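You operate a simulated robot arm through the tools that you are given. There is no shell and no other tool.

The job below is to be done with a simulated robot arm. You get a single attempt, and the scene is never put back.

## Task
Put things in order on the top of the desk. At the end: one of the rolls from the top of the desk is on the silver tray on the top of the desk; the green sealed tube from the top of the desk is in the silver basket; the green pad stands on top of the silver nozzle; the yellow pad stands where the green pad stood; whatever was shut is shut again. Leave all else as you found it, and nothing knocked over. Set down upright: roll.

It is judged by the outcome, as a careful person would: the job done as asked, and still so three seconds after it is handed in. It fails if anything else is knocked over, pushed out of place, dropped, spilled or broken.

## Robot
A 7-joint arm with a two-finger gripper, fixed in place. Base frame: the origin is at the foot of the arm, x ahead of it, y to its left, z up; the work surface is at about z = 760. Units: mm, degrees, N and s.
With the tool pointing down near the work surface it reaches from about 340 to 720 mm from the base axis. Its first joint turns from -66.0 to 66.0 degrees. Payload 2.45 kg.
The tool frame sits at the grasp point between the pads (the TCP): z along the fingers, y along the line on which they close. The tips reach 26 mm beyond it. Largest opening 96 mm; the body of the gripper starts 69 mm behind the TCP.
Orientation is that of the tool frame in the base frame, as a unit quaternion [w, x, y, z]. With the fingers straight down and closing along the base's y, the tool's x points along the base's -x, its y along +y and its z along -z.

## Interface
- The arm moves only by the tool arm_command. Its argument "series" is a list of rows, each a list of 6 numbers: the shift along the tool's x, y, z in cm, then the turn, a rotation vector about the tool's x, y, z in degrees. In form: [[x, y, z, rx, ry, rz], ...]. A call has 1 to 20 rows; each row shifts and turns the commanded pose from where the row before left it, along the tool's axes as they then stand. "gripper" is the opening, from 0 (shut) to 1 (fully open), set as the call begins (left out, the last holds). Each row takes 0.2 s and may step no farther than 50 mm and 8.6 degrees from the row before; otherwise, or with a gripper value out of range, the whole call is refused. Where a pose cannot be reached the arm comes as near as it can. A force on the tool above 40 N (or 10 N above the force at the start of the call, whichever is more), or a blocked arm, ends the call early, and 0.2 s more pass. Each finger halts on what it meets, pressing with about 43 N; the grip force reading is that of the motor and also rises with nothing between the fingers. The clock runs only during rows and for 0.2 s after the last one: add rows that do not move to give the fingers time. It gives the time, the measured TCP pose, the force on the tool (base axes), the opening and the grip force at its end, in the units of the frame above (readings bear some noise), with the torque about the TCP (base axes, N m) and any sound that the robot's microphone picked up.
- Cameras (640 x 400 px; columns grow to the right, rows downward): "scene" is fixed at [161.7, -395.3, 1416.5]; the picture's right is [0.77, -0.64, 0.00], its down [-0.41, -0.49, -0.77] and it looks along [0.49, 0.59, -0.64] (base axes); focal length 229 px, centre (320, 200). "wrist" rides on the gripper at [82, 3, -98] in the tool frame; the picture's right is [-0.04, 1.00, 0.00], its down [-0.73, -0.03, -0.68] and it looks along [-0.68, -0.03, 0.73] (tool axes); focal length 256 px, centre (320, 200). There is no depth. A picture from a camera that has moved, and an enlarged one, comes with that camera's place and axes in the base frame and with its lens.
- camera(camera): a new picture of that camera. The clock stands still meanwhile.
- zoom(camera, box): a new picture of the part [left, top, right, bottom] of that camera's present view, enlarged. The clock stands still meanwhile.
- hand_in(): hands the job in; it is judged then, once.

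Places have to be worked out from the pictures, the camera data and where the tool is seen. Open the gripper and draw the arm clear of the work before you hand the job in, unless the task says otherwise.

The tools are called as a command line: name --pt "numbers of a row" for each row, then --argument value for the rest, lists and objects as JSON in quotes. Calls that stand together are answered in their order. arm_command: Moves the arm, as the interface text tells. Its arguments: {"type":"object","properties":{"series":{"type":"array","items":{"type":"array","items":{"type":"number"}}},"gripper":{"type":"number"}},"required":["series"]} The other tools are called the same way: camera (camera) takes a picture; zoom (camera, box) takes an enlarged picture of a part of a camera's view; hand_in () hands the job in.

At the start:

```text
time_s: 0.0
eef_pos: [475.3, -46.2, 1181.5]
orientation: [0.0, 0.0, 1.0, -0.001]
force: [-0.1, -0.8, 0.1]
ft_torque: [-0.02, 0.01, 0.04]
finger_gap: 96.0
gripper_force: 0.0
```

scene: 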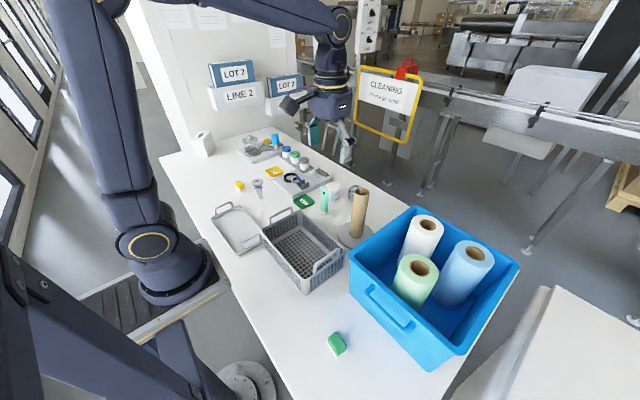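
wrist: 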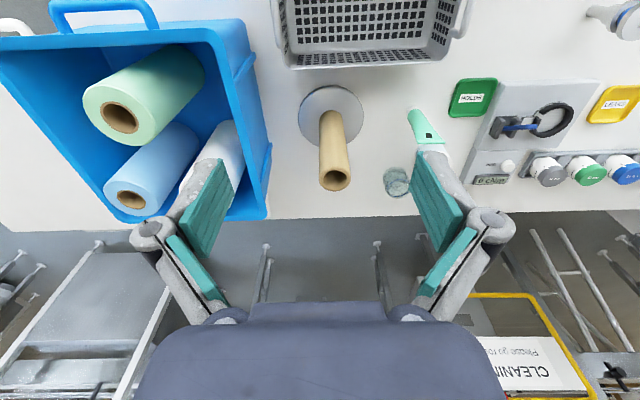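

The pictures show a desk with a blue bin of rolls, a silver basket, a tray, pads and small items. I'll zoom in on the scene to identify everything.

zoom --camera "scene" --box '[200, 120, 360, 220]'

zoom --camera "scene" --box '[200, 180, 400, 305]'

zoom --camera "scene" --box '[300, 160, 540, 310]'

zoom --camera "wrist" --box '[380, 60, 640, 222]'

```text
4.00 times, centred on (280, 170) of scene
camera zoom: at [161.7, -395.3, 1416.5], right [0.77, -0.64, 0.0], down [-0.41, -0.49, -0.77], along [0.49, 0.59, -0.64], focal length 915 px, centre (480, 320)
```

zoom: 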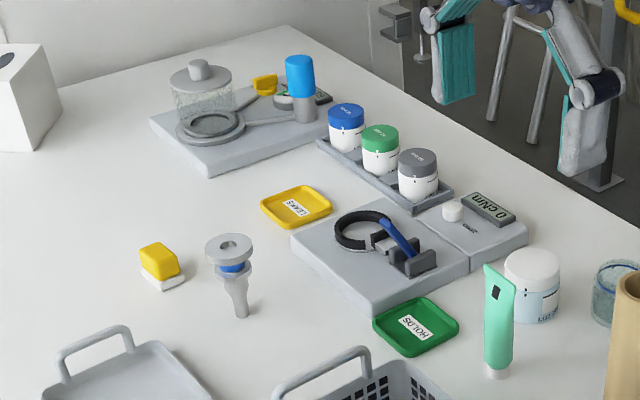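

```text
3.20 times, centred on (300, 242) of scene
camera zoom: at [161.7, -395.3, 1416.5], right [0.77, -0.64, 0.0], down [-0.41, -0.49, -0.77], along [0.49, 0.59, -0.64], focal length 732 px, centre (384, 64)
```

zoom: 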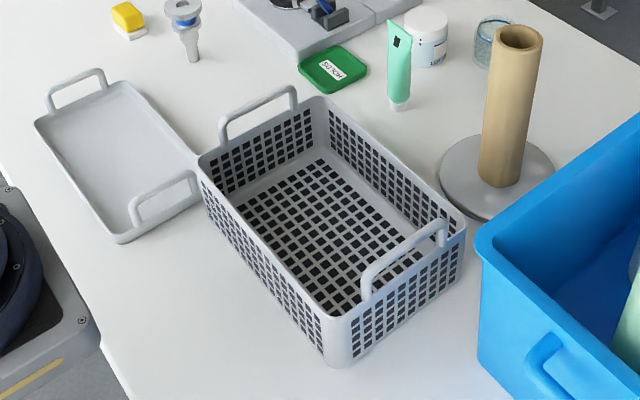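

```text
2.67 times, centred on (420, 235) of scene
camera zoom: at [161.7, -395.3, 1416.5], right [0.77, -0.64, 0.0], down [-0.41, -0.49, -0.77], along [0.49, 0.59, -0.64], focal length 610 px, centre (53, 107)
```

zoom: 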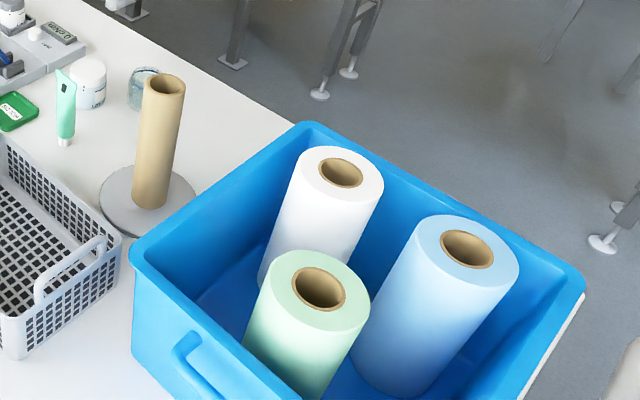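

```text
2.46 times, centred on (510, 141) of wrist
camera zoom: at [393.9, -43.0, 1279.1], right [0.04, 1.0, 0.0], down [0.73, -0.03, 0.68], along [0.68, -0.03, -0.73], focal length 630 px, centre (-148, 345)
```

zoom: 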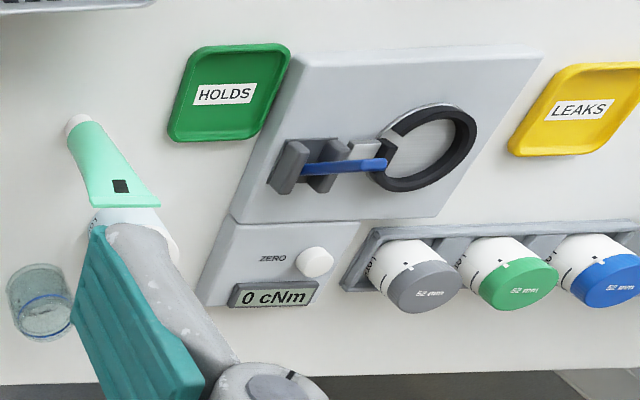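

I'll zoom further on the individual items: the pads, the nozzle candidate, the tube and the instruments at the far left.

zoom --camera "scene" --box '[225, 165, 289, 205]'

zoom --camera "scene" --box '[230, 125, 294, 165]'

zoom --camera "scene" --box '[300, 320, 380, 370]'

zoom --camera "scene" --box '[290, 170, 386, 230]'

zoom --camera "scene" --box '[160, 50, 320, 150]'

zoom --camera "wrist" --box '[0, 0, 320, 200]'

```text
10.00 times, centred on (257, 185) of scene
camera zoom: at [161.7, -395.3, 1416.5], right [0.77, -0.64, 0.0], down [-0.41, -0.49, -0.77], along [0.49, 0.59, -0.64], focal length 2286 px, centre (950, 350)
```

zoom: 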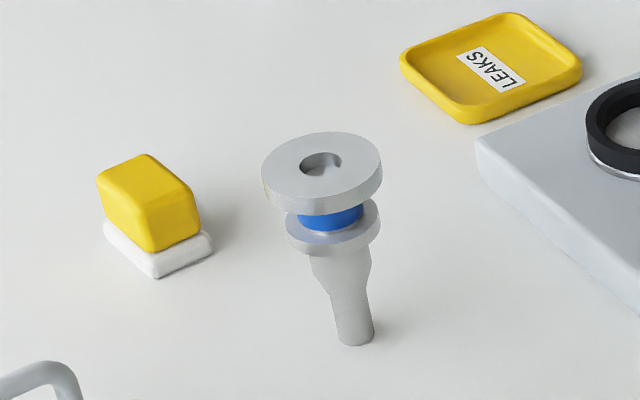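

```text
10.00 times, centred on (262, 145) of scene
camera zoom: at [161.7, -395.3, 1416.5], right [0.77, -0.64, 0.0], down [-0.41, -0.49, -0.77], along [0.49, 0.59, -0.64], focal length 2286 px, centre (900, 750)
```

zoom: 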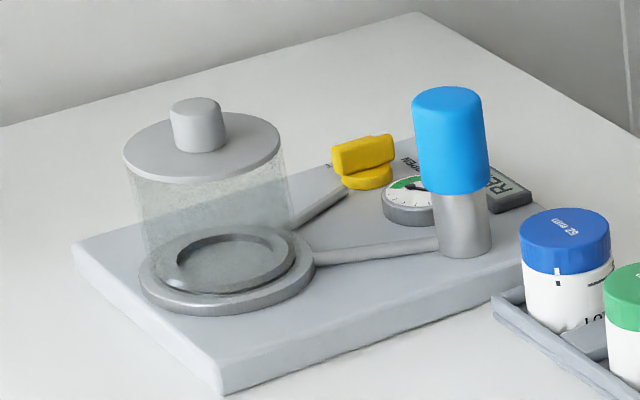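

```text
8.00 times, centred on (340, 345) of scene
camera zoom: at [161.7, -395.3, 1416.5], right [0.77, -0.64, 0.0], down [-0.41, -0.49, -0.77], along [0.49, 0.59, -0.64], focal length 1829 px, centre (160, -960)
```

zoom: 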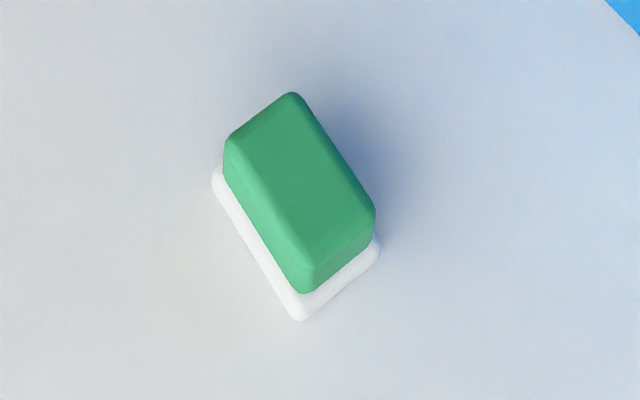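

```text
6.67 times, centred on (338, 200) of scene
camera zoom: at [161.7, -395.3, 1416.5], right [0.77, -0.64, 0.0], down [-0.41, -0.49, -0.77], along [0.49, 0.59, -0.64], focal length 1524 px, centre (200, 200)
```

zoom: 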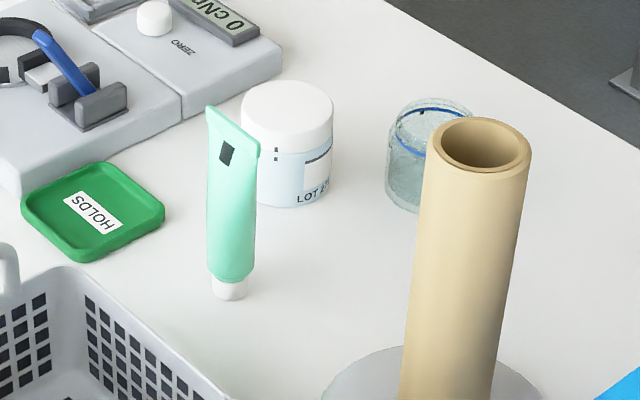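

```text
4.00 times, centred on (240, 100) of scene
camera zoom: at [161.7, -395.3, 1416.5], right [0.77, -0.64, 0.0], down [-0.41, -0.49, -0.77], along [0.49, 0.59, -0.64], focal length 915 px, centre (640, 600)
```

zoom: 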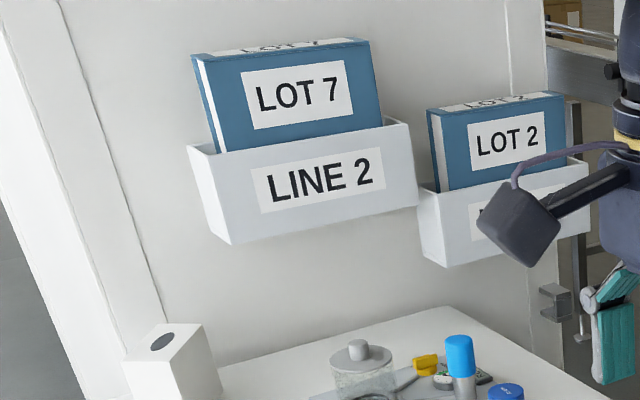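

```text
2.00 times, centred on (160, 100) of wrist
camera zoom: at [393.9, -43.0, 1279.1], right [0.04, 1.0, 0.0], down [0.73, -0.03, 0.68], along [0.68, -0.03, -0.73], focal length 512 px, centre (640, 400)
```

zoom: 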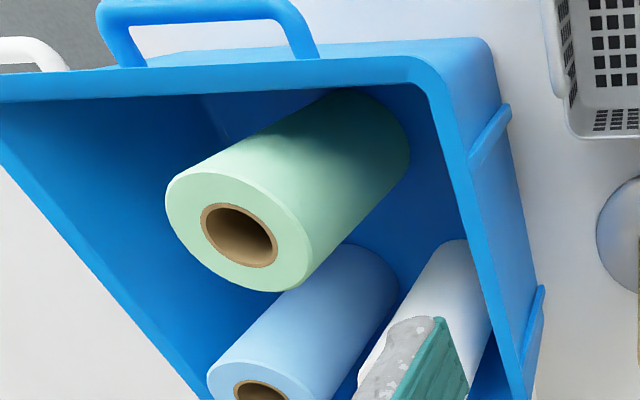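

The green pad (about 326, -264) and the yellow pad (about 428, 518) are the block-shaped items. The flanged upright at about (463, 386) is the nozzle, and the rolls are in the bin. I'll move above the green pad at a high viewing height first.

arm_command --pt "1.3 -1.85 0.5 0 0 0" --pt "1.3 -1.85 0.5 0 0 0" --pt "1.3 -1.85 1.0 0 0 0" --pt "1.3 -1.85 1.5 0 0 0" --pt "1.3 -1.85 2.0 0 0 0" --pt "1.3 -1.85 2.5 0 0 0" --pt "1.3 -1.85 2.5 0 0 0" --pt "1.3 -1.85 2.5 0 0 0" --pt "1.3 -1.85 2.5 0 0 0" --pt "1.3 -1.85 2.5 0 0 0" --pt "1.3 -1.85 2.5 0 0 0" --pt "0.6 -1.45 2.5 0 0 0" --pt "0 0 0 0 0 0" --gripper 1

```text
time_s: 2.8
eef_pos: [327.1, -265.2, 951.2]
orientation: [0.0, 0.001, 1.0, 0.0]
force: [0.9, -0.2, -0.5]
ft_torque: [0.0, 0.04, -0.02]
finger_gap: 96.4
gripper_force: 0.1
```

The arm is at (327, -265, 951) above the green pad. I'll look with the wrist camera.

camera --camera "wrist"

camera --camera "scene"

```text
taken
camera wrist: at [245.3, -260.6, 1049.0], right [0.04, 1.0, 0.0], down [0.73, -0.03, 0.68], along [0.68, -0.03, -0.73], focal length 256 px, centre (320, 200)
```

wrist: 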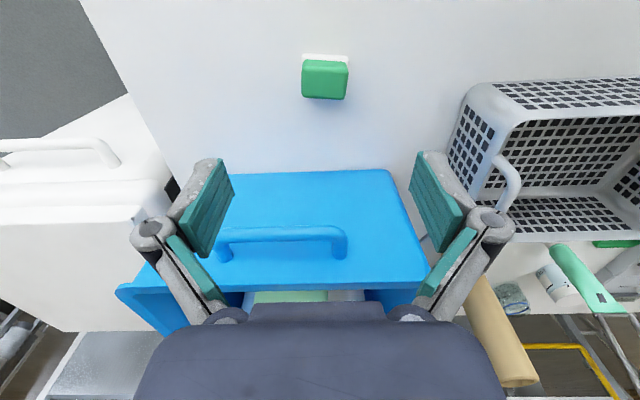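

```text
taken
```

scene: 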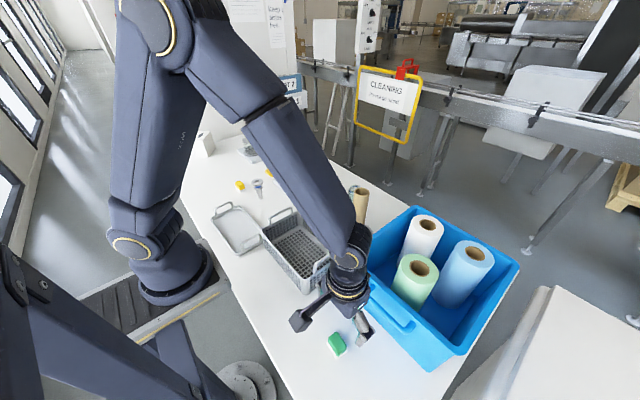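

zoom --camera "wrist" --box '[280, 40, 376, 100]'

```text
6.67 times, centred on (328, 70) of wrist
camera zoom: at [245.3, -260.6, 1049.0], right [0.04, 1.0, 0.0], down [0.73, -0.03, 0.68], along [0.68, -0.03, -0.73], focal length 1707 px, centre (267, 1067)
```

zoom: 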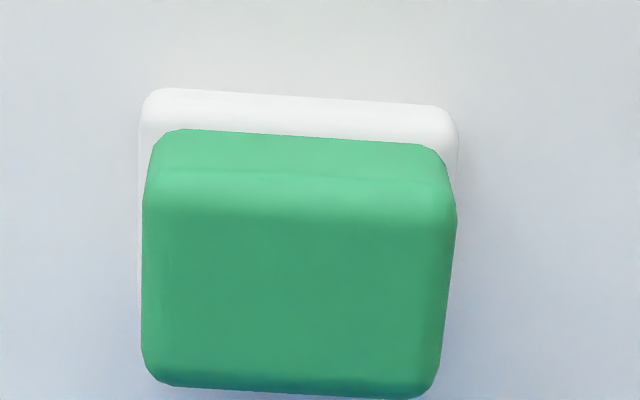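

The pad's centre works out to about (331.5, -260), with its long axis turned about 5.5° from +y towards +x. I'll centre over it, turn to match, and come down to about z=850 to check.

arm_command --pt "-0.44 0.54 0 0 0 0" --pt "0 0 2 0 0 0" --pt "0 0 2 0 0 0" --pt "0 0 2 0 0 0" --pt "0 0 2 0 0 0" --pt "0 0 2 0 0 0" --pt "0 0 0 0 0 5.5" --pt "0 0 0 0 0 0"

camera --camera "wrist"

zoom --camera "wrist" --box '[200, 60, 456, 220]'

```text
time_s: 4.6
eef_pos: [331.2, -257.6, 850.7]
orientation: [0.0, 0.049, 0.999, -0.001]
force: [1.1, -0.6, -0.5]
ft_torque: [-0.01, -0.01, 0.0]
finger_gap: 96.0
gripper_force: 0.0
```

```text
taken
camera wrist: at [249.9, -247.3, 948.9], right [0.14, 0.99, 0.0], down [0.73, -0.1, 0.68], along [0.67, -0.09, -0.73], focal length 256 px, centre (320, 200)
```

wrist: 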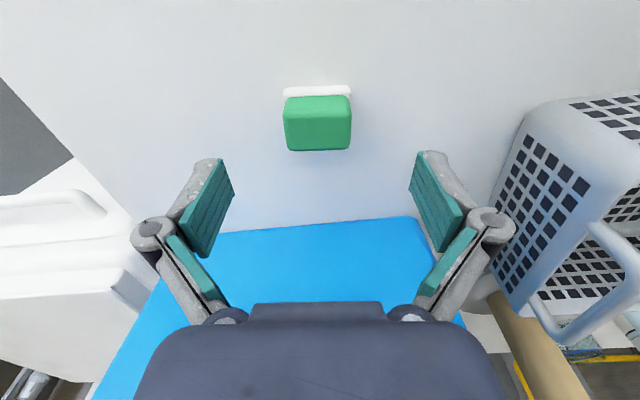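

```text
2.50 times, centred on (328, 140) of wrist
camera zoom: at [249.9, -247.3, 948.9], right [0.14, 0.99, 0.0], down [0.73, -0.1, 0.68], along [0.67, -0.09, -0.73], focal length 640 px, centre (300, 350)
```

zoom: 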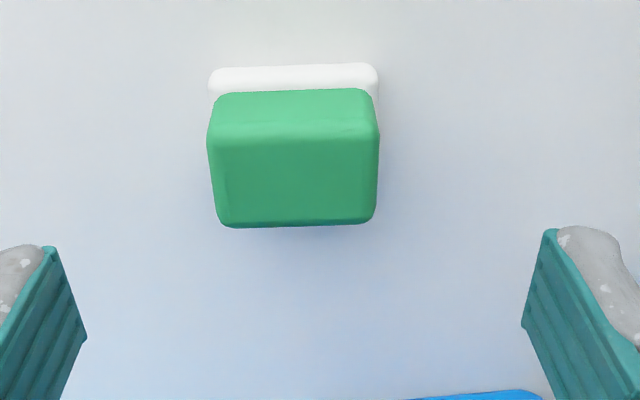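

The tool lines up with the pad and its offset is small (about -1.5, -1.7 mm in tool axes). I'll correct that, go down to about z=800 with the fingers straddling the pad, and look again.

arm_command --pt "-0.13 -0.17 0 0 0 0" --pt "0 0 1.5 0 0 0" --pt "0 0 1.5 0 0 0" --pt "0 0 1.5 0 0 0" --pt "0 0 0.5 0 0 0" --pt "0 0 0 0 0 0"

zoom --camera "wrist" --box '[200, 90, 456, 250]'

zoom --camera "scene" --box '[300, 310, 396, 370]'

```text
time_s: 6.0
eef_pos: [332.4, -261.3, 801.3]
orientation: [0.0, 0.048, 0.999, 0.0]
force: [0.2, 0.5, -0.8]
ft_torque: [0.0, -0.02, 0.01]
finger_gap: 95.9
gripper_force: 0.1
```

```text
2.50 times, centred on (328, 170) of wrist
camera zoom: at [251.0, -249.5, 899.2], right [0.14, 0.99, 0.0], down [0.73, -0.1, 0.68], along [0.67, -0.09, -0.73], focal length 640 px, centre (300, 275)
```

zoom: 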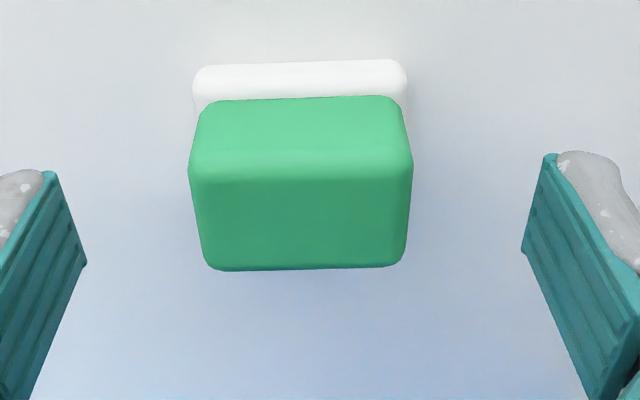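

```text
6.67 times, centred on (348, 340) of scene
camera zoom: at [161.7, -395.3, 1416.5], right [0.77, -0.64, 0.0], down [-0.41, -0.49, -0.77], along [0.49, 0.59, -0.64], focal length 1524 px, centre (133, -733)
```

zoom: 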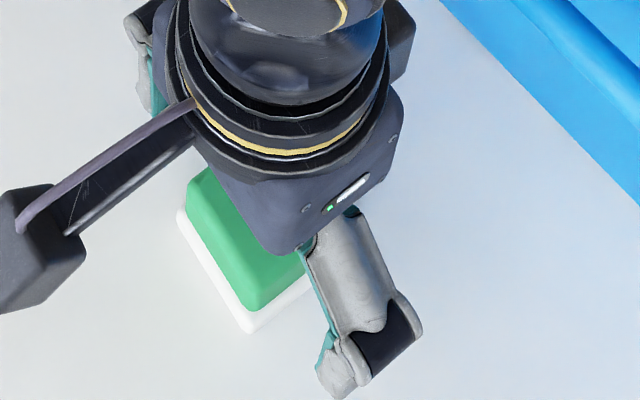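

The pad is centred between the fingers at (332.4, -261.3) and its top is near z=796. I'll go down 8 mm more and close gently on the green block.

arm_command --pt "0 0 0.4 0 0 0" --pt "0 0 0.4 0 0 0" --pt "0 0 0 0 0 0"

arm_command --pt "0 0 0 0 0 0" --pt "0 0 0 0 0 0" --pt "0 0 0 0 0 0" --pt "0 0 0 0 0 0" --pt "0 0 0 0 0 0" --gripper 0.3

zoom --camera "wrist" --box '[200, 90, 456, 250]'

```text
time_s: 6.8
eef_pos: [332.1, -259.4, 794.2]
orientation: [-0.001, 0.048, 0.999, 0.001]
force: [-1.2, -0.2, -0.4]
ft_torque: [0.02, -0.01, 0.04]
finger_gap: 95.8
gripper_force: 0.0
```

```text
time_s: 8.0
eef_pos: [332.3, -260.7, 793.8]
orientation: [-0.001, 0.047, 0.999, 0.0]
force: [-0.8, 1.7, 5.3]
ft_torque: [0.09, 0.02, 0.03]
finger_gap: 46.9
gripper_force: 43.0
```

```text
2.50 times, centred on (328, 170) of wrist
camera zoom: at [250.8, -249.5, 891.3], right [0.14, 0.99, 0.0], down [0.73, -0.1, 0.68], along [0.67, -0.09, -0.73], focal length 640 px, centre (300, 275)
```

zoom: 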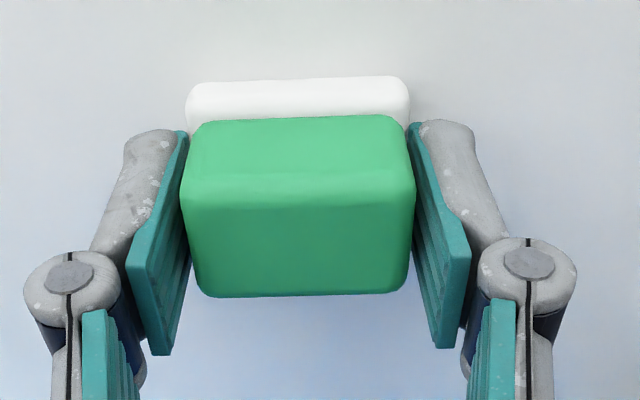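

The gap stopped at 46.9 mm, which is the white plate's width, so the tips seem to be pinching the plate's edge. I'll reopen, rise about 5 mm and close on the green block instead.

arm_command --pt "0 0 0 0 0 0" --pt "0 0 0 0 0 0" --pt "0 0 -0.5 0 0 0" --pt "0 0 0 0 0 0" --gripper 0.75

arm_command --pt "0 0 0 0 0 0" --pt "0 0 0 0 0 0" --pt "0 0 0 0 0 0" --pt "0 0 0 0 0 0" --gripper 0.3

zoom --camera "wrist" --box '[200, 90, 456, 250]'

```text
time_s: 9.0
eef_pos: [332.5, -261.1, 799.4]
orientation: [-0.001, 0.047, 0.999, 0.0]
force: [0.3, 0.5, -0.1]
ft_torque: [0.05, 0.01, -0.02]
finger_gap: 72.0
gripper_force: 0.0
```

```text
time_s: 10.0
eef_pos: [332.5, -260.0, 799.3]
orientation: [-0.001, 0.048, 0.999, 0.0]
force: [0.1, 2.3, 4.3]
ft_torque: [0.04, -0.01, -0.02]
finger_gap: 42.9
gripper_force: 43.2
```

```text
2.50 times, centred on (328, 170) of wrist
camera zoom: at [250.9, -249.9, 896.1], right [0.14, 0.99, 0.0], down [0.73, -0.1, 0.68], along [0.67, -0.09, -0.73], focal length 640 px, centre (300, 275)
```

zoom: 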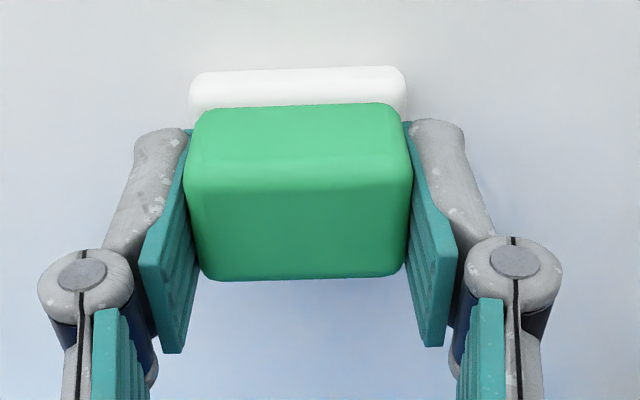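

The grip is now on the green block (gap 42.9 mm) and the pad stood at about (332.5, -260.5). I'll lift it straight up, first a little to check that it holds.

arm_command --pt "0 0 -0.5 0 0 0" --pt "0 0 -1 0 0 0" --pt "0 0 -2 0 0 0" --pt "0 0 -3 0 0 0" --pt "0 0 -3 0 0 0" --pt "0 0 -3 0 0 0" --pt "0 0 -3 0 0 0" --pt "0 0 -2.5 0 0 0" --pt "0 0 0 0 0 -5.5" --pt "0 0 0 0 0 0"

camera --camera "wrist"

```text
time_s: 12.2
eef_pos: [332.8, -260.5, 980.1]
orientation: [0.0, 0.001, 1.0, 0.0]
force: [0.2, 0.5, 0.1]
ft_torque: [0.05, -0.01, 0.0]
finger_gap: 42.9
gripper_force: 43.0
```

```text
taken
camera wrist: at [250.4, -257.3, 1076.8], right [0.04, 1.0, 0.0], down [0.73, -0.03, 0.68], along [0.68, -0.03, -0.73], focal length 256 px, centre (320, 200)
```

wrist: 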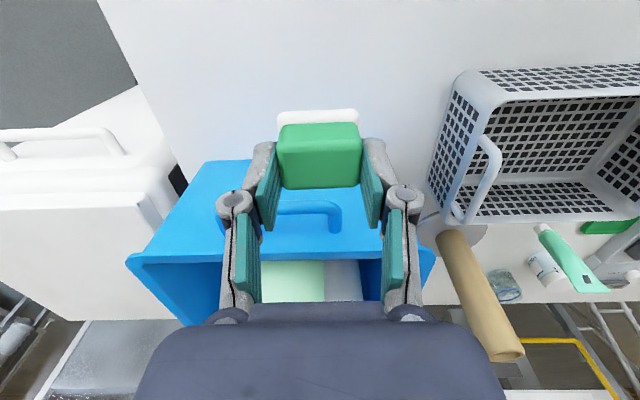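

The pad is held securely. Next I'll carry it at z≈980 around to a viewing spot near the nozzle, about (490, 380).

arm_command --pt "-0.8 2.0 0 0 0 0" --pt "-1.3 3.4 0 0 0 0" --pt "-1.3 3.4 0 0 0 0" --pt "-1.3 3.4 0 0 0 0" --pt "-1.3 3.4 0 0 0 0" --pt "-1.3 3.4 0 0 0 0" --pt "-1.3 3.4 0 0 0 0" --pt "-1.2 3.6 0 0 0 0" --pt "-0.6 3.6 0 0 0 0" --pt "-0.6 3.6 0 0 0 0" --pt "-0.6 3.6 0 0 0 0" --pt "-0.6 3.6 0 0 0 0" --pt "-0.6 3.6 0 0 0 0" --pt "-0.6 3.6 0 0 0 0" --pt "-0.6 3.6 0 0 0 0" --pt "-0.6 3.6 0 0 0 0" --pt "-0.6 3.6 0 0 0 0" --pt "-0.6 3.6 0 0 0 0" --pt "-0.4 2.5 0 0 0 0" --pt "0 0 0 0 0 0"

camera --camera "wrist"

camera --camera "scene"

```text
time_s: 16.4
eef_pos: [494.8, 385.6, 979.6]
orientation: [0.001, 0.0, 1.0, 0.0]
force: [-0.3, 0.8, -0.2]
ft_torque: [0.0, -0.03, 0.03]
finger_gap: 42.7
gripper_force: 43.1
```

```text
taken
camera wrist: at [412.1, 388.6, 1076.5], right [0.04, 1.0, 0.0], down [0.73, -0.03, 0.68], along [0.68, -0.03, -0.73], focal length 256 px, centre (320, 200)
```

wrist: 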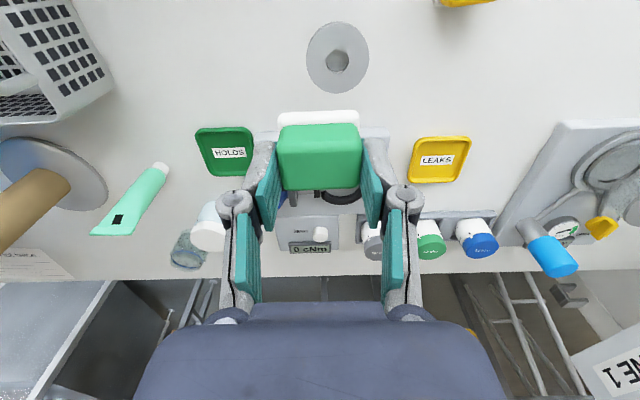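

```text
taken
```

scene: 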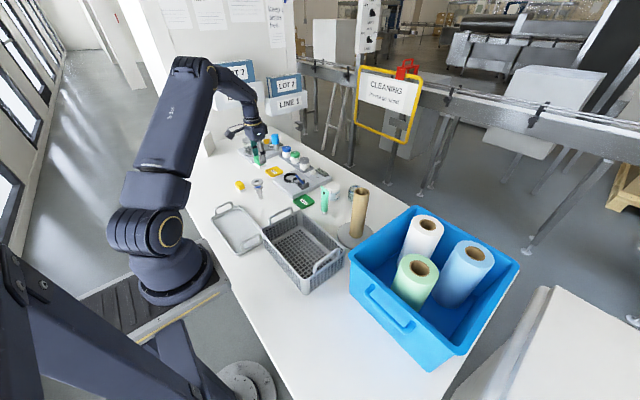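

The nozzle's flange is visible near the top of the wrist picture. I'll zoom on it to measure it.

zoom --camera "wrist" --box '[290, 10, 386, 70]'

zoom --camera "wrist" --box '[260, 0, 420, 100]'

```text
6.67 times, centred on (338, 40) of wrist
camera zoom: at [412.1, 388.6, 1076.5], right [0.04, 1.0, 0.0], down [0.73, -0.03, 0.68], along [0.68, -0.03, -0.73], focal length 1707 px, centre (200, 1267)
```

zoom: 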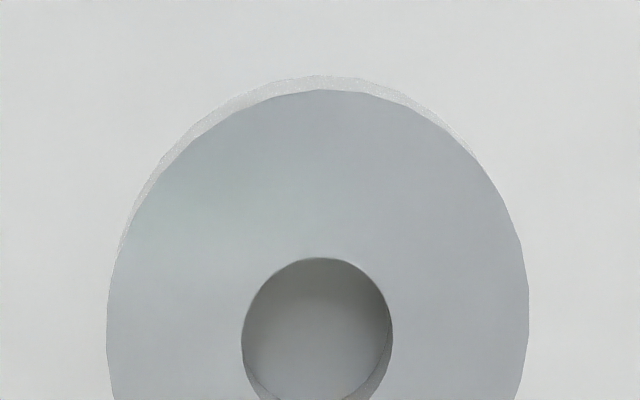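

```text
4.00 times, centred on (340, 50) of wrist
camera zoom: at [412.1, 388.6, 1076.5], right [0.04, 1.0, 0.0], down [0.73, -0.03, 0.68], along [0.68, -0.03, -0.73], focal length 1024 px, centre (240, 800)
```

zoom: 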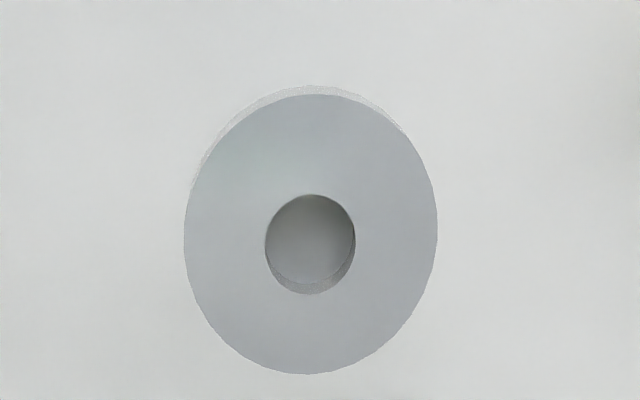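

The flange centre comes out at about (468, 400), its top is near z≈855 and its diameter is about 50 mm. I'll move over it at a safe height and check again.

arm_command --pt "1.0 0.5 0 0 0 0" --pt "1.0 0.5 0 0 0 0" --pt "0.67 0.4 0 0 0 0" --pt "0 0 1.5 0 0 0" --pt "0 0 1.5 0 0 0" --pt "0 0 0.5 0 0 0" --pt "0 0 0 0 0 0" --pt "0 0 0 0 0 0"

zoom --camera "wrist" --box '[240, 60, 400, 160]'

zoom --camera "scene" --box '[210, 140, 306, 200]'

```text
time_s: 18.2
eef_pos: [467.9, 398.0, 943.3]
orientation: [0.0, 0.0, 1.0, 0.0]
force: [-0.3, 0.5, -1.2]
ft_torque: [0.0, 0.0, 0.04]
finger_gap: 42.7
gripper_force: 43.3
```

```text
4.00 times, centred on (320, 110) of wrist
camera zoom: at [385.4, 401.5, 1040.7], right [0.04, 1.0, 0.0], down [0.73, -0.03, 0.68], along [0.68, -0.03, -0.73], focal length 1024 px, centre (320, 560)
```

zoom: 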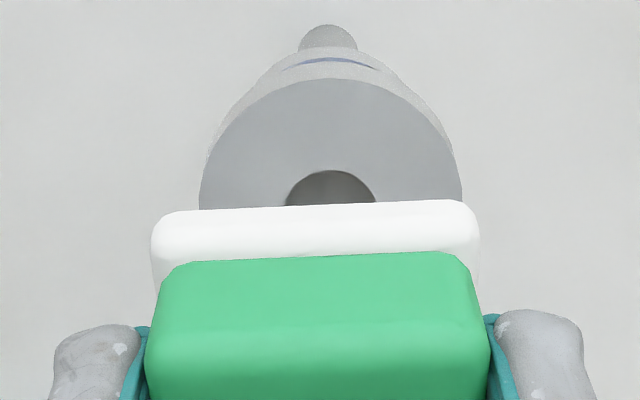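

```text
6.67 times, centred on (258, 170) of scene
camera zoom: at [161.7, -395.3, 1416.5], right [0.77, -0.64, 0.0], down [-0.41, -0.49, -0.77], along [0.49, 0.59, -0.64], focal length 1524 px, centre (733, 400)
```

zoom: 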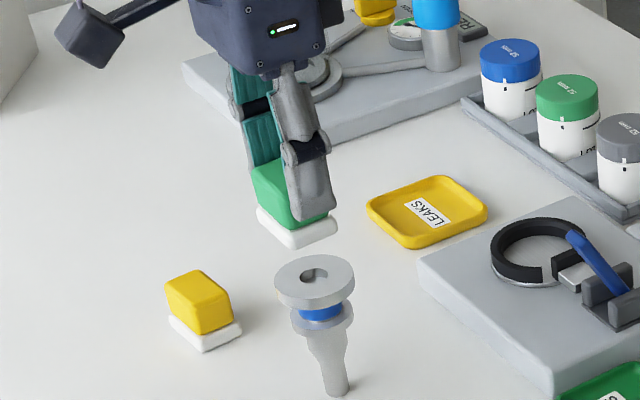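

The flange centre measures (470, 400) with its top at z≈855. Before lowering, I'll check how the pad sits in the fingers compared with the moment I gripped it.

zoom --camera "wrist" --box '[200, 90, 456, 250]'

zoom --camera "scene" --box '[234, 155, 282, 185]'

```text
2.50 times, centred on (328, 170) of wrist
camera zoom: at [385.4, 401.5, 1040.7], right [0.04, 1.0, 0.0], down [0.73, -0.03, 0.68], along [0.68, -0.03, -0.73], focal length 640 px, centre (300, 275)
```

zoom: 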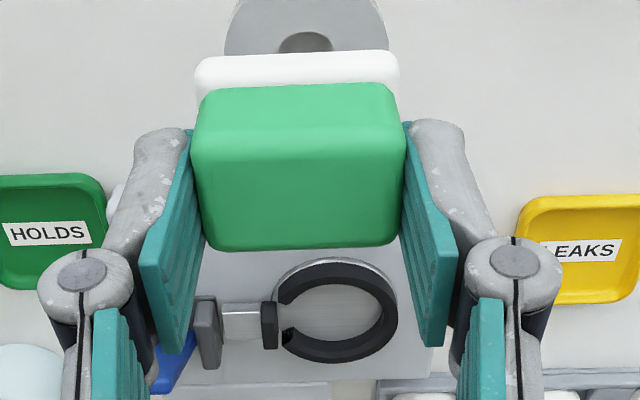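

```text
13.33 times, centred on (258, 170) of scene
camera zoom: at [161.7, -395.3, 1416.5], right [0.77, -0.64, 0.0], down [-0.41, -0.49, -0.77], along [0.49, 0.59, -0.64], focal length 3049 px, centre (1147, 600)
```

zoom: 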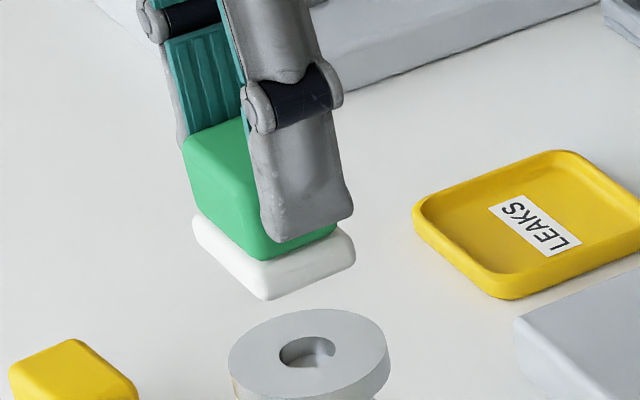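

The pad slid down about 11 mm in the fingers during the lift but is stable now, with its bottom about 50 mm below the TCP. I'll correct by (-2.8, +1.6) mm, lower to about 8 mm above the flange and check.

arm_command --pt "-0.28 0.16 0 0 0 0" --pt "0 0 0.8 0 0 0" --pt "0 0 0.8 0 0 0" --pt "0 0 0.7 0 0 0" --pt "0 0 0.6 0 0 0" --pt "0 0 0 0 0 0" --pt "0 0 0 0 0 0"

zoom --camera "wrist" --box '[240, 80, 400, 180]'

zoom --camera "scene" --box '[234, 160, 282, 190]'

```text
time_s: 19.8
eef_pos: [471.5, 399.3, 916.3]
orientation: [0.0, 0.0, 1.0, 0.0]
force: [0.5, 0.4, -0.5]
ft_torque: [0.0, -0.03, -0.01]
finger_gap: 42.8
gripper_force: 42.7
```

```text
4.00 times, centred on (320, 130) of wrist
camera zoom: at [388.6, 403.5, 1011.9], right [0.04, 1.0, 0.0], down [0.73, -0.03, 0.68], along [0.68, -0.03, -0.73], focal length 1024 px, centre (320, 480)
```

zoom: 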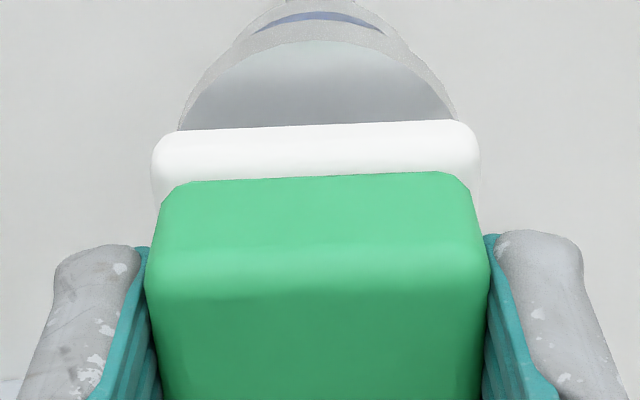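

```text
13.33 times, centred on (258, 175) of scene
camera zoom: at [161.7, -395.3, 1416.5], right [0.77, -0.64, 0.0], down [-0.41, -0.49, -0.77], along [0.49, 0.59, -0.64], focal length 3049 px, centre (1147, 533)
```

zoom: 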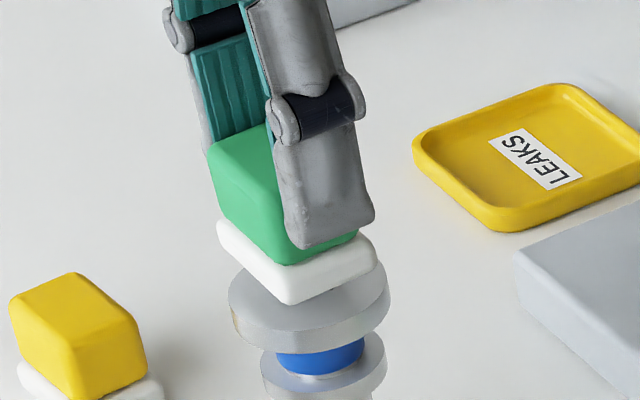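

The wrist view puts the pad within about 1 mm of the flange centre, with a gap of around 10 mm. I'll lower in small steps.

arm_command --pt "0 0 0.3 0 0 0" --pt "0 0 0.3 0 0 0" --pt "0 0 0.2 0 0 0" --pt "0 0 0 0 0 0" --pt "0 0 0 0 0 0"

zoom --camera "scene" --box '[234, 160, 282, 190]'

zoom --camera "wrist" --box '[240, 80, 400, 180]'

```text
time_s: 21.0
eef_pos: [470.7, 399.5, 906.6]
orientation: [0.0, 0.0, 1.0, 0.0]
force: [-1.4, 0.3, -1.6]
ft_torque: [0.01, 0.03, 0.0]
finger_gap: 42.6
gripper_force: 43.0
```

```text
13.33 times, centred on (258, 175) of scene
camera zoom: at [161.7, -395.3, 1416.5], right [0.77, -0.64, 0.0], down [-0.41, -0.49, -0.77], along [0.49, 0.59, -0.64], focal length 3049 px, centre (1147, 533)
```

zoom: 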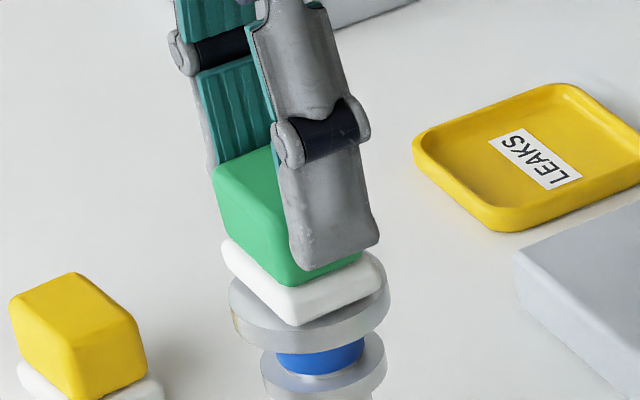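

```text
4.00 times, centred on (320, 130) of wrist
camera zoom: at [388.5, 403.2, 1004.0], right [0.04, 1.0, 0.0], down [0.73, -0.03, 0.68], along [0.68, -0.03, -0.73], focal length 1024 px, centre (320, 480)
```

zoom: 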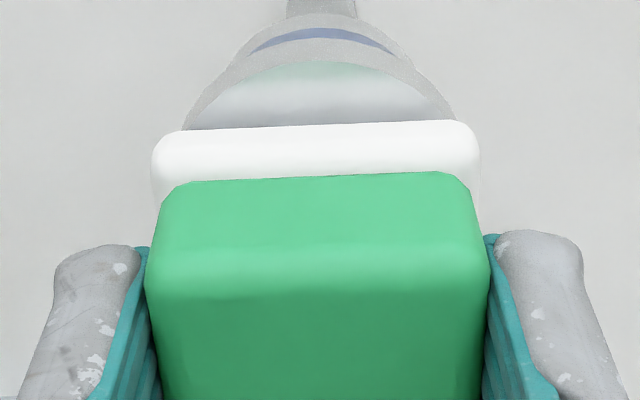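

The gap is now roughly 3–5 mm (the pad's reflection shows in the flange). I'll go on down a millimetre at a time and watch the force.

arm_command --pt "0 0 0.1 0 0 0" --pt "0 0 0.1 0 0 0" --pt "0 0 0 0 0 0" --pt "0 0 0 0 0 0"

zoom --camera "wrist" --box '[240, 80, 400, 180]'

```text
time_s: 22.0
eef_pos: [470.5, 399.3, 904.4]
orientation: [0.0, -0.001, 1.0, 0.0]
force: [-0.6, 0.0, 0.5]
ft_torque: [0.03, 0.03, -0.01]
finger_gap: 42.5
gripper_force: 43.1
```

```text
4.00 times, centred on (320, 130) of wrist
camera zoom: at [388.5, 403.1, 1002.1], right [0.04, 1.0, 0.0], down [0.73, -0.03, 0.68], along [0.68, -0.03, -0.73], focal length 1024 px, centre (320, 480)
```

zoom: 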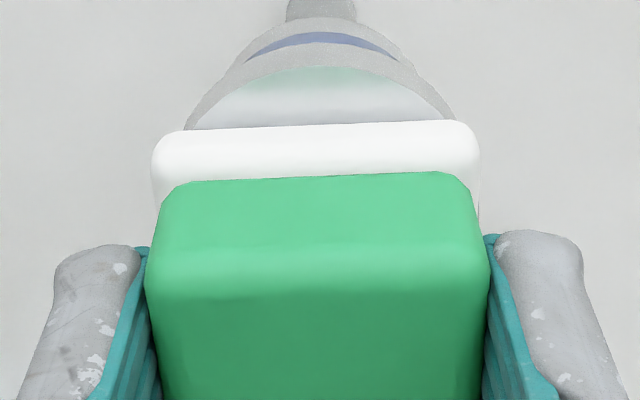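

arm_command --pt "0 0 0.1 0 0 0" --pt "0 0 0.1 0 0 0" --pt "0 0 0 0 0 0" --pt "0 0 0 0 0 0"

zoom --camera "wrist" --box '[240, 80, 400, 180]'

zoom --camera "scene" --box '[234, 160, 282, 190]'

```text
time_s: 23.0
eef_pos: [471.3, 399.6, 905.5]
orientation: [0.001, 0.0, 1.0, 0.001]
force: [-2.5, -3.0, 23.0]
ft_torque: [-0.16, 0.55, 0.01]
finger_gap: 43.1
gripper_force: 43.0
```

```text
4.00 times, centred on (320, 130) of wrist
camera zoom: at [388.4, 403.6, 1001.5], right [0.04, 1.0, 0.0], down [0.73, -0.03, 0.68], along [0.68, -0.03, -0.73], focal length 1024 px, centre (320, 480)
```

zoom: 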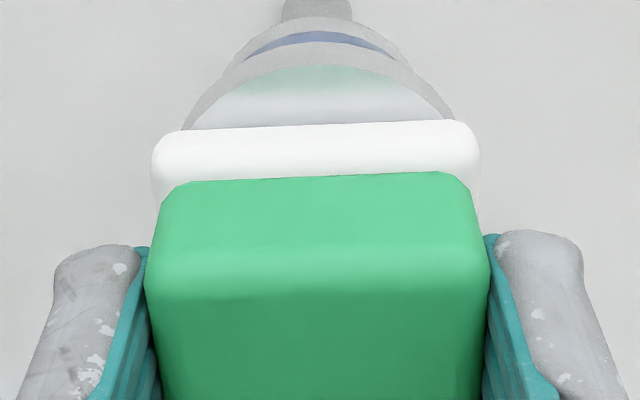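

```text
13.33 times, centred on (258, 175) of scene
camera zoom: at [161.2, -395.7, 1416.5], right [0.77, -0.64, 0.0], down [-0.4, -0.49, -0.77], along [0.49, 0.6, -0.64], focal length 3049 px, centre (1147, 533)
```

zoom: 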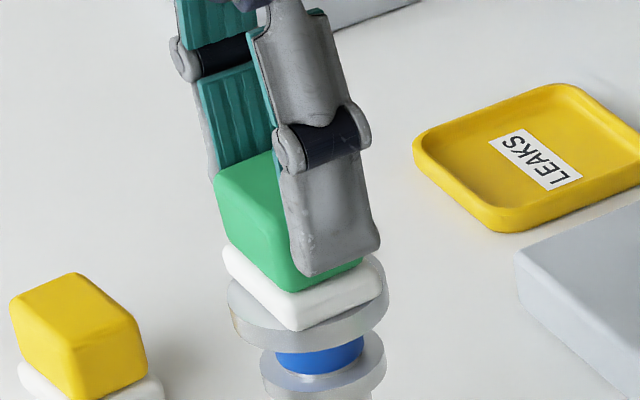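

Contact at 23 N, with the torque suggesting the near edge touches first. I'll ease up 2 mm to relieve the force and check how level the pad is.

arm_command --pt "0 0 -0.1 0 0 0" --pt "0 0 -0.08 0 0 0" --pt "0 0 0 0 0 0"

zoom --camera "scene" --box '[246, 166, 278, 186]'

zoom --camera "wrist" --box '[272, 70, 368, 130]'

```text
time_s: 23.8
eef_pos: [471.8, 400.1, 903.7]
orientation: [0.0, 0.001, 1.0, 0.0]
force: [-1.2, 1.5, 12.5]
ft_torque: [0.2, 0.26, 0.04]
finger_gap: 42.8
gripper_force: 42.8
```

```text
16.00 times, centred on (262, 176) of scene
camera zoom: at [161.5, -395.4, 1416.5], right [0.77, -0.64, 0.0], down [-0.4, -0.49, -0.77], along [0.49, 0.59, -0.64], focal length 3658 px, centre (1248, 584)
```

zoom: 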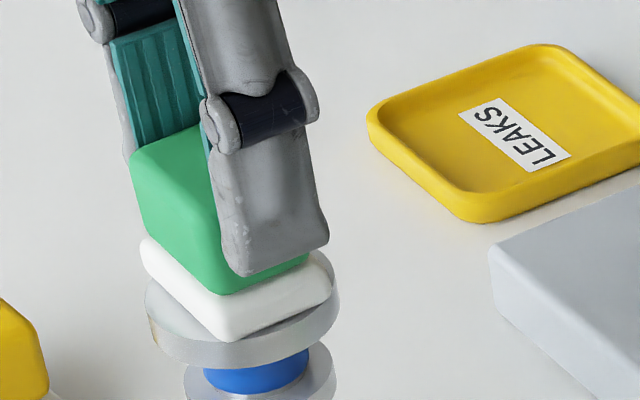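

```text
6.67 times, centred on (320, 100) of wrist
camera zoom: at [388.7, 403.2, 1001.5], right [0.04, 1.0, 0.0], down [0.73, -0.03, 0.68], along [0.68, -0.03, -0.73], focal length 1707 px, centre (320, 867)
```

zoom: 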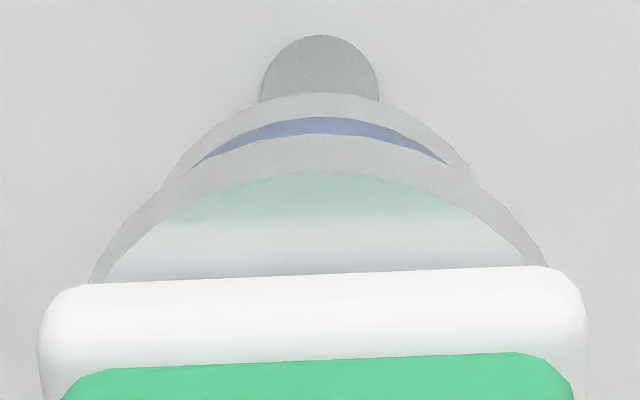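

The pad sits on the flange and the nozzle still looks upright. I'll ease off another millimetre, then open just enough to release.

arm_command --pt "0 0 -0.1 0 0 0" --pt "0 0 0 0 0 0" --pt "0 0 0 0 0 0"

arm_command --pt "0 0 0 0 0 0" --pt "0 0 0 0 0 0" --pt "0 0 0 0 0 0" --gripper 0.52

zoom --camera "scene" --box '[246, 166, 278, 186]'

zoom --camera "wrist" --box '[240, 80, 400, 180]'

```text
time_s: 24.6
eef_pos: [471.0, 399.0, 904.6]
orientation: [0.001, 0.0, 1.0, -0.001]
force: [0.2, 0.3, -0.2]
ft_torque: [-0.02, -0.03, -0.02]
finger_gap: 42.3
gripper_force: 42.9
```

```text
time_s: 25.4
eef_pos: [470.5, 399.0, 906.7]
orientation: [0.0, 0.0, 1.0, 0.0]
force: [0.2, 1.1, 0.2]
ft_torque: [-0.02, 0.02, 0.0]
finger_gap: 50.2
gripper_force: 0.1
```

```text
16.00 times, centred on (262, 176) of scene
camera zoom: at [161.7, -395.3, 1416.5], right [0.77, -0.64, 0.0], down [-0.41, -0.49, -0.77], along [0.49, 0.59, -0.64], focal length 3658 px, centre (1248, 584)
```

zoom: 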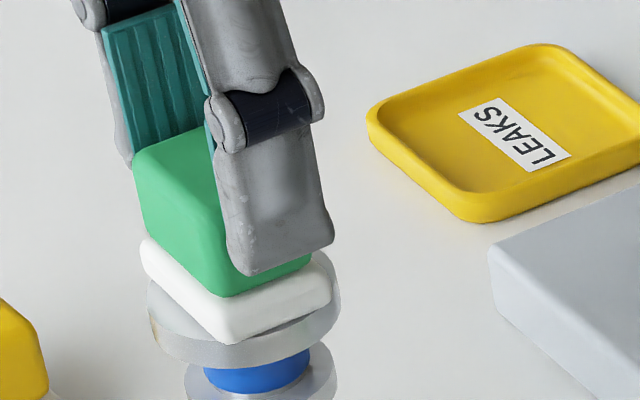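

```text
4.00 times, centred on (320, 130) of wrist
camera zoom: at [388.7, 403.3, 1002.8], right [0.04, 1.0, 0.0], down [0.73, -0.03, 0.68], along [0.68, -0.03, -0.73], focal length 1024 px, centre (320, 480)
```

zoom: 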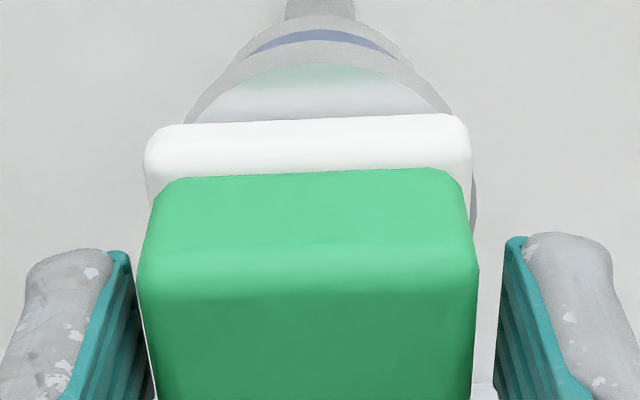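

The pad is free and stands on the flange. I'll open wider, rise straight up and look again.

arm_command --pt "0 0 0 0 0 0" --pt "0 0 0 0 0 0" --pt "0 0 0 0 0 0" --pt "0 0 -0.5 0 0 0" --pt "0 0 -1 0 0 0" --pt "0 0 -2 0 0 0" --pt "0 0 -3 0 0 0" --pt "0 0 -3 0 0 0" --pt "0 0 0 0 0 0" --gripper 1

zoom --camera "scene" --box '[225, 150, 289, 190]'

camera --camera "wrist"

```text
time_s: 27.4
eef_pos: [470.7, 400.4, 1001.2]
orientation: [0.0, 0.0, 1.0, 0.0]
force: [0.9, 0.3, 0.1]
ft_torque: [0.02, 0.02, -0.03]
finger_gap: 95.8
gripper_force: 0.1
```

```text
10.00 times, centred on (257, 170) of scene
camera zoom: at [161.7, -395.3, 1416.5], right [0.77, -0.64, 0.0], down [-0.41, -0.49, -0.77], along [0.49, 0.59, -0.64], focal length 2286 px, centre (950, 500)
```

zoom: 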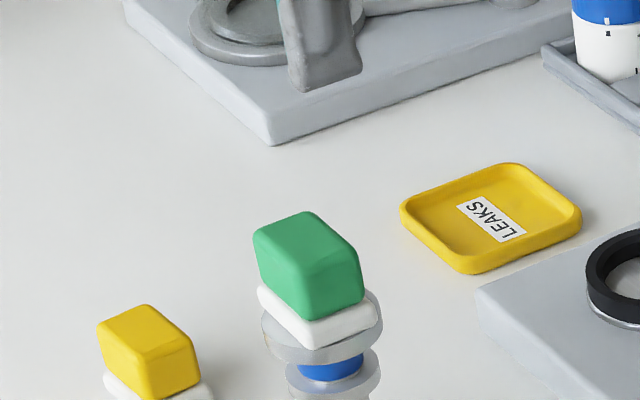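

```text
taken
camera wrist: at [389.0, 403.9, 1098.4], right [0.04, 1.0, 0.0], down [0.73, -0.03, 0.68], along [0.68, -0.03, -0.73], focal length 256 px, centre (320, 200)
```

wrist: 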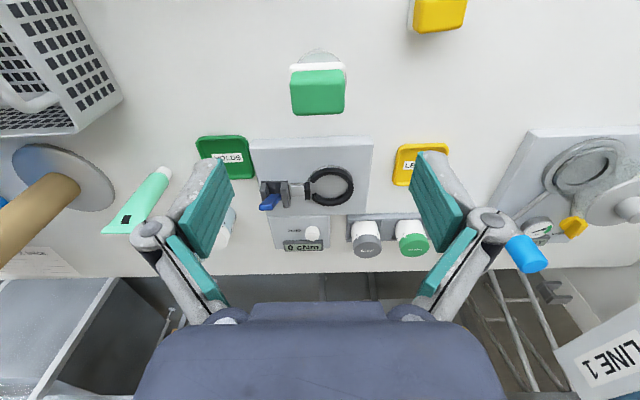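

The green pad stands on the nozzle. Next I'll move above the yellow pad, which is around (431, 527), to measure it.

arm_command --pt "0.8 2.5 0 0 0 0" --pt "0.8 2.5 0 0 0 0" --pt "0.8 2.5 0.5 0 0 0" --pt "0.8 2.5 1 0 0 0" --pt "0.8 2.5 1.5 0 0 0" --pt "0 0 2 0 0 0" --pt "0 0 2 0 0 0" --pt "0 0 0 0 0 0" --pt "0 0 0 0 0 0"

camera --camera "wrist"

zoom --camera "wrist" --box '[240, 30, 400, 130]'

```text
time_s: 29.4
eef_pos: [431.1, 525.2, 931.0]
orientation: [0.0, -0.001, 1.0, 0.0]
force: [-0.1, -0.2, -0.5]
ft_torque: [0.02, 0.03, 0.03]
finger_gap: 96.0
gripper_force: 0.0
```

```text
taken
camera wrist: at [349.0, 528.8, 1028.4], right [0.04, 1.0, 0.0], down [0.73, -0.03, 0.68], along [0.68, -0.03, -0.73], focal length 256 px, centre (320, 200)
```

wrist: 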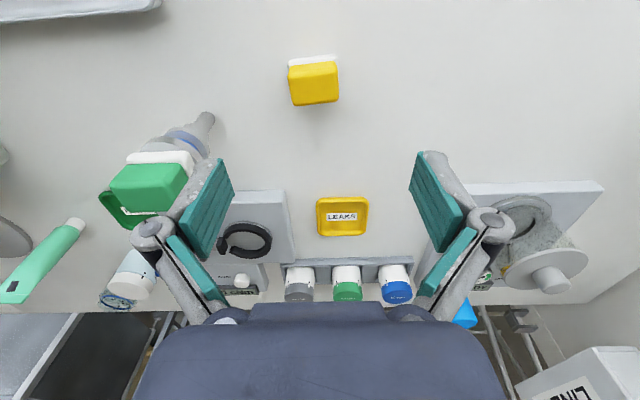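

```text
4.00 times, centred on (320, 80) of wrist
camera zoom: at [349.0, 528.8, 1028.4], right [0.04, 1.0, 0.0], down [0.73, -0.03, 0.68], along [0.68, -0.03, -0.73], focal length 1024 px, centre (320, 680)
```

zoom: 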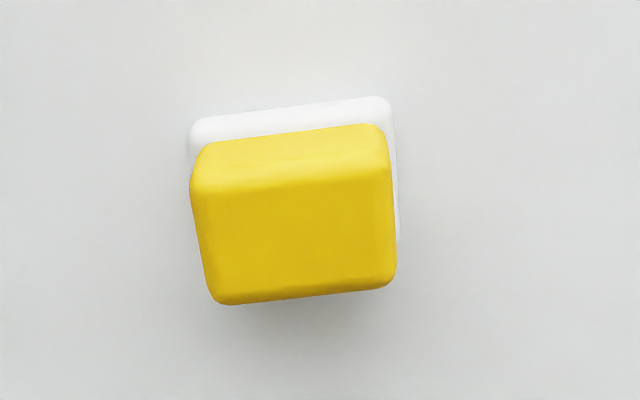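

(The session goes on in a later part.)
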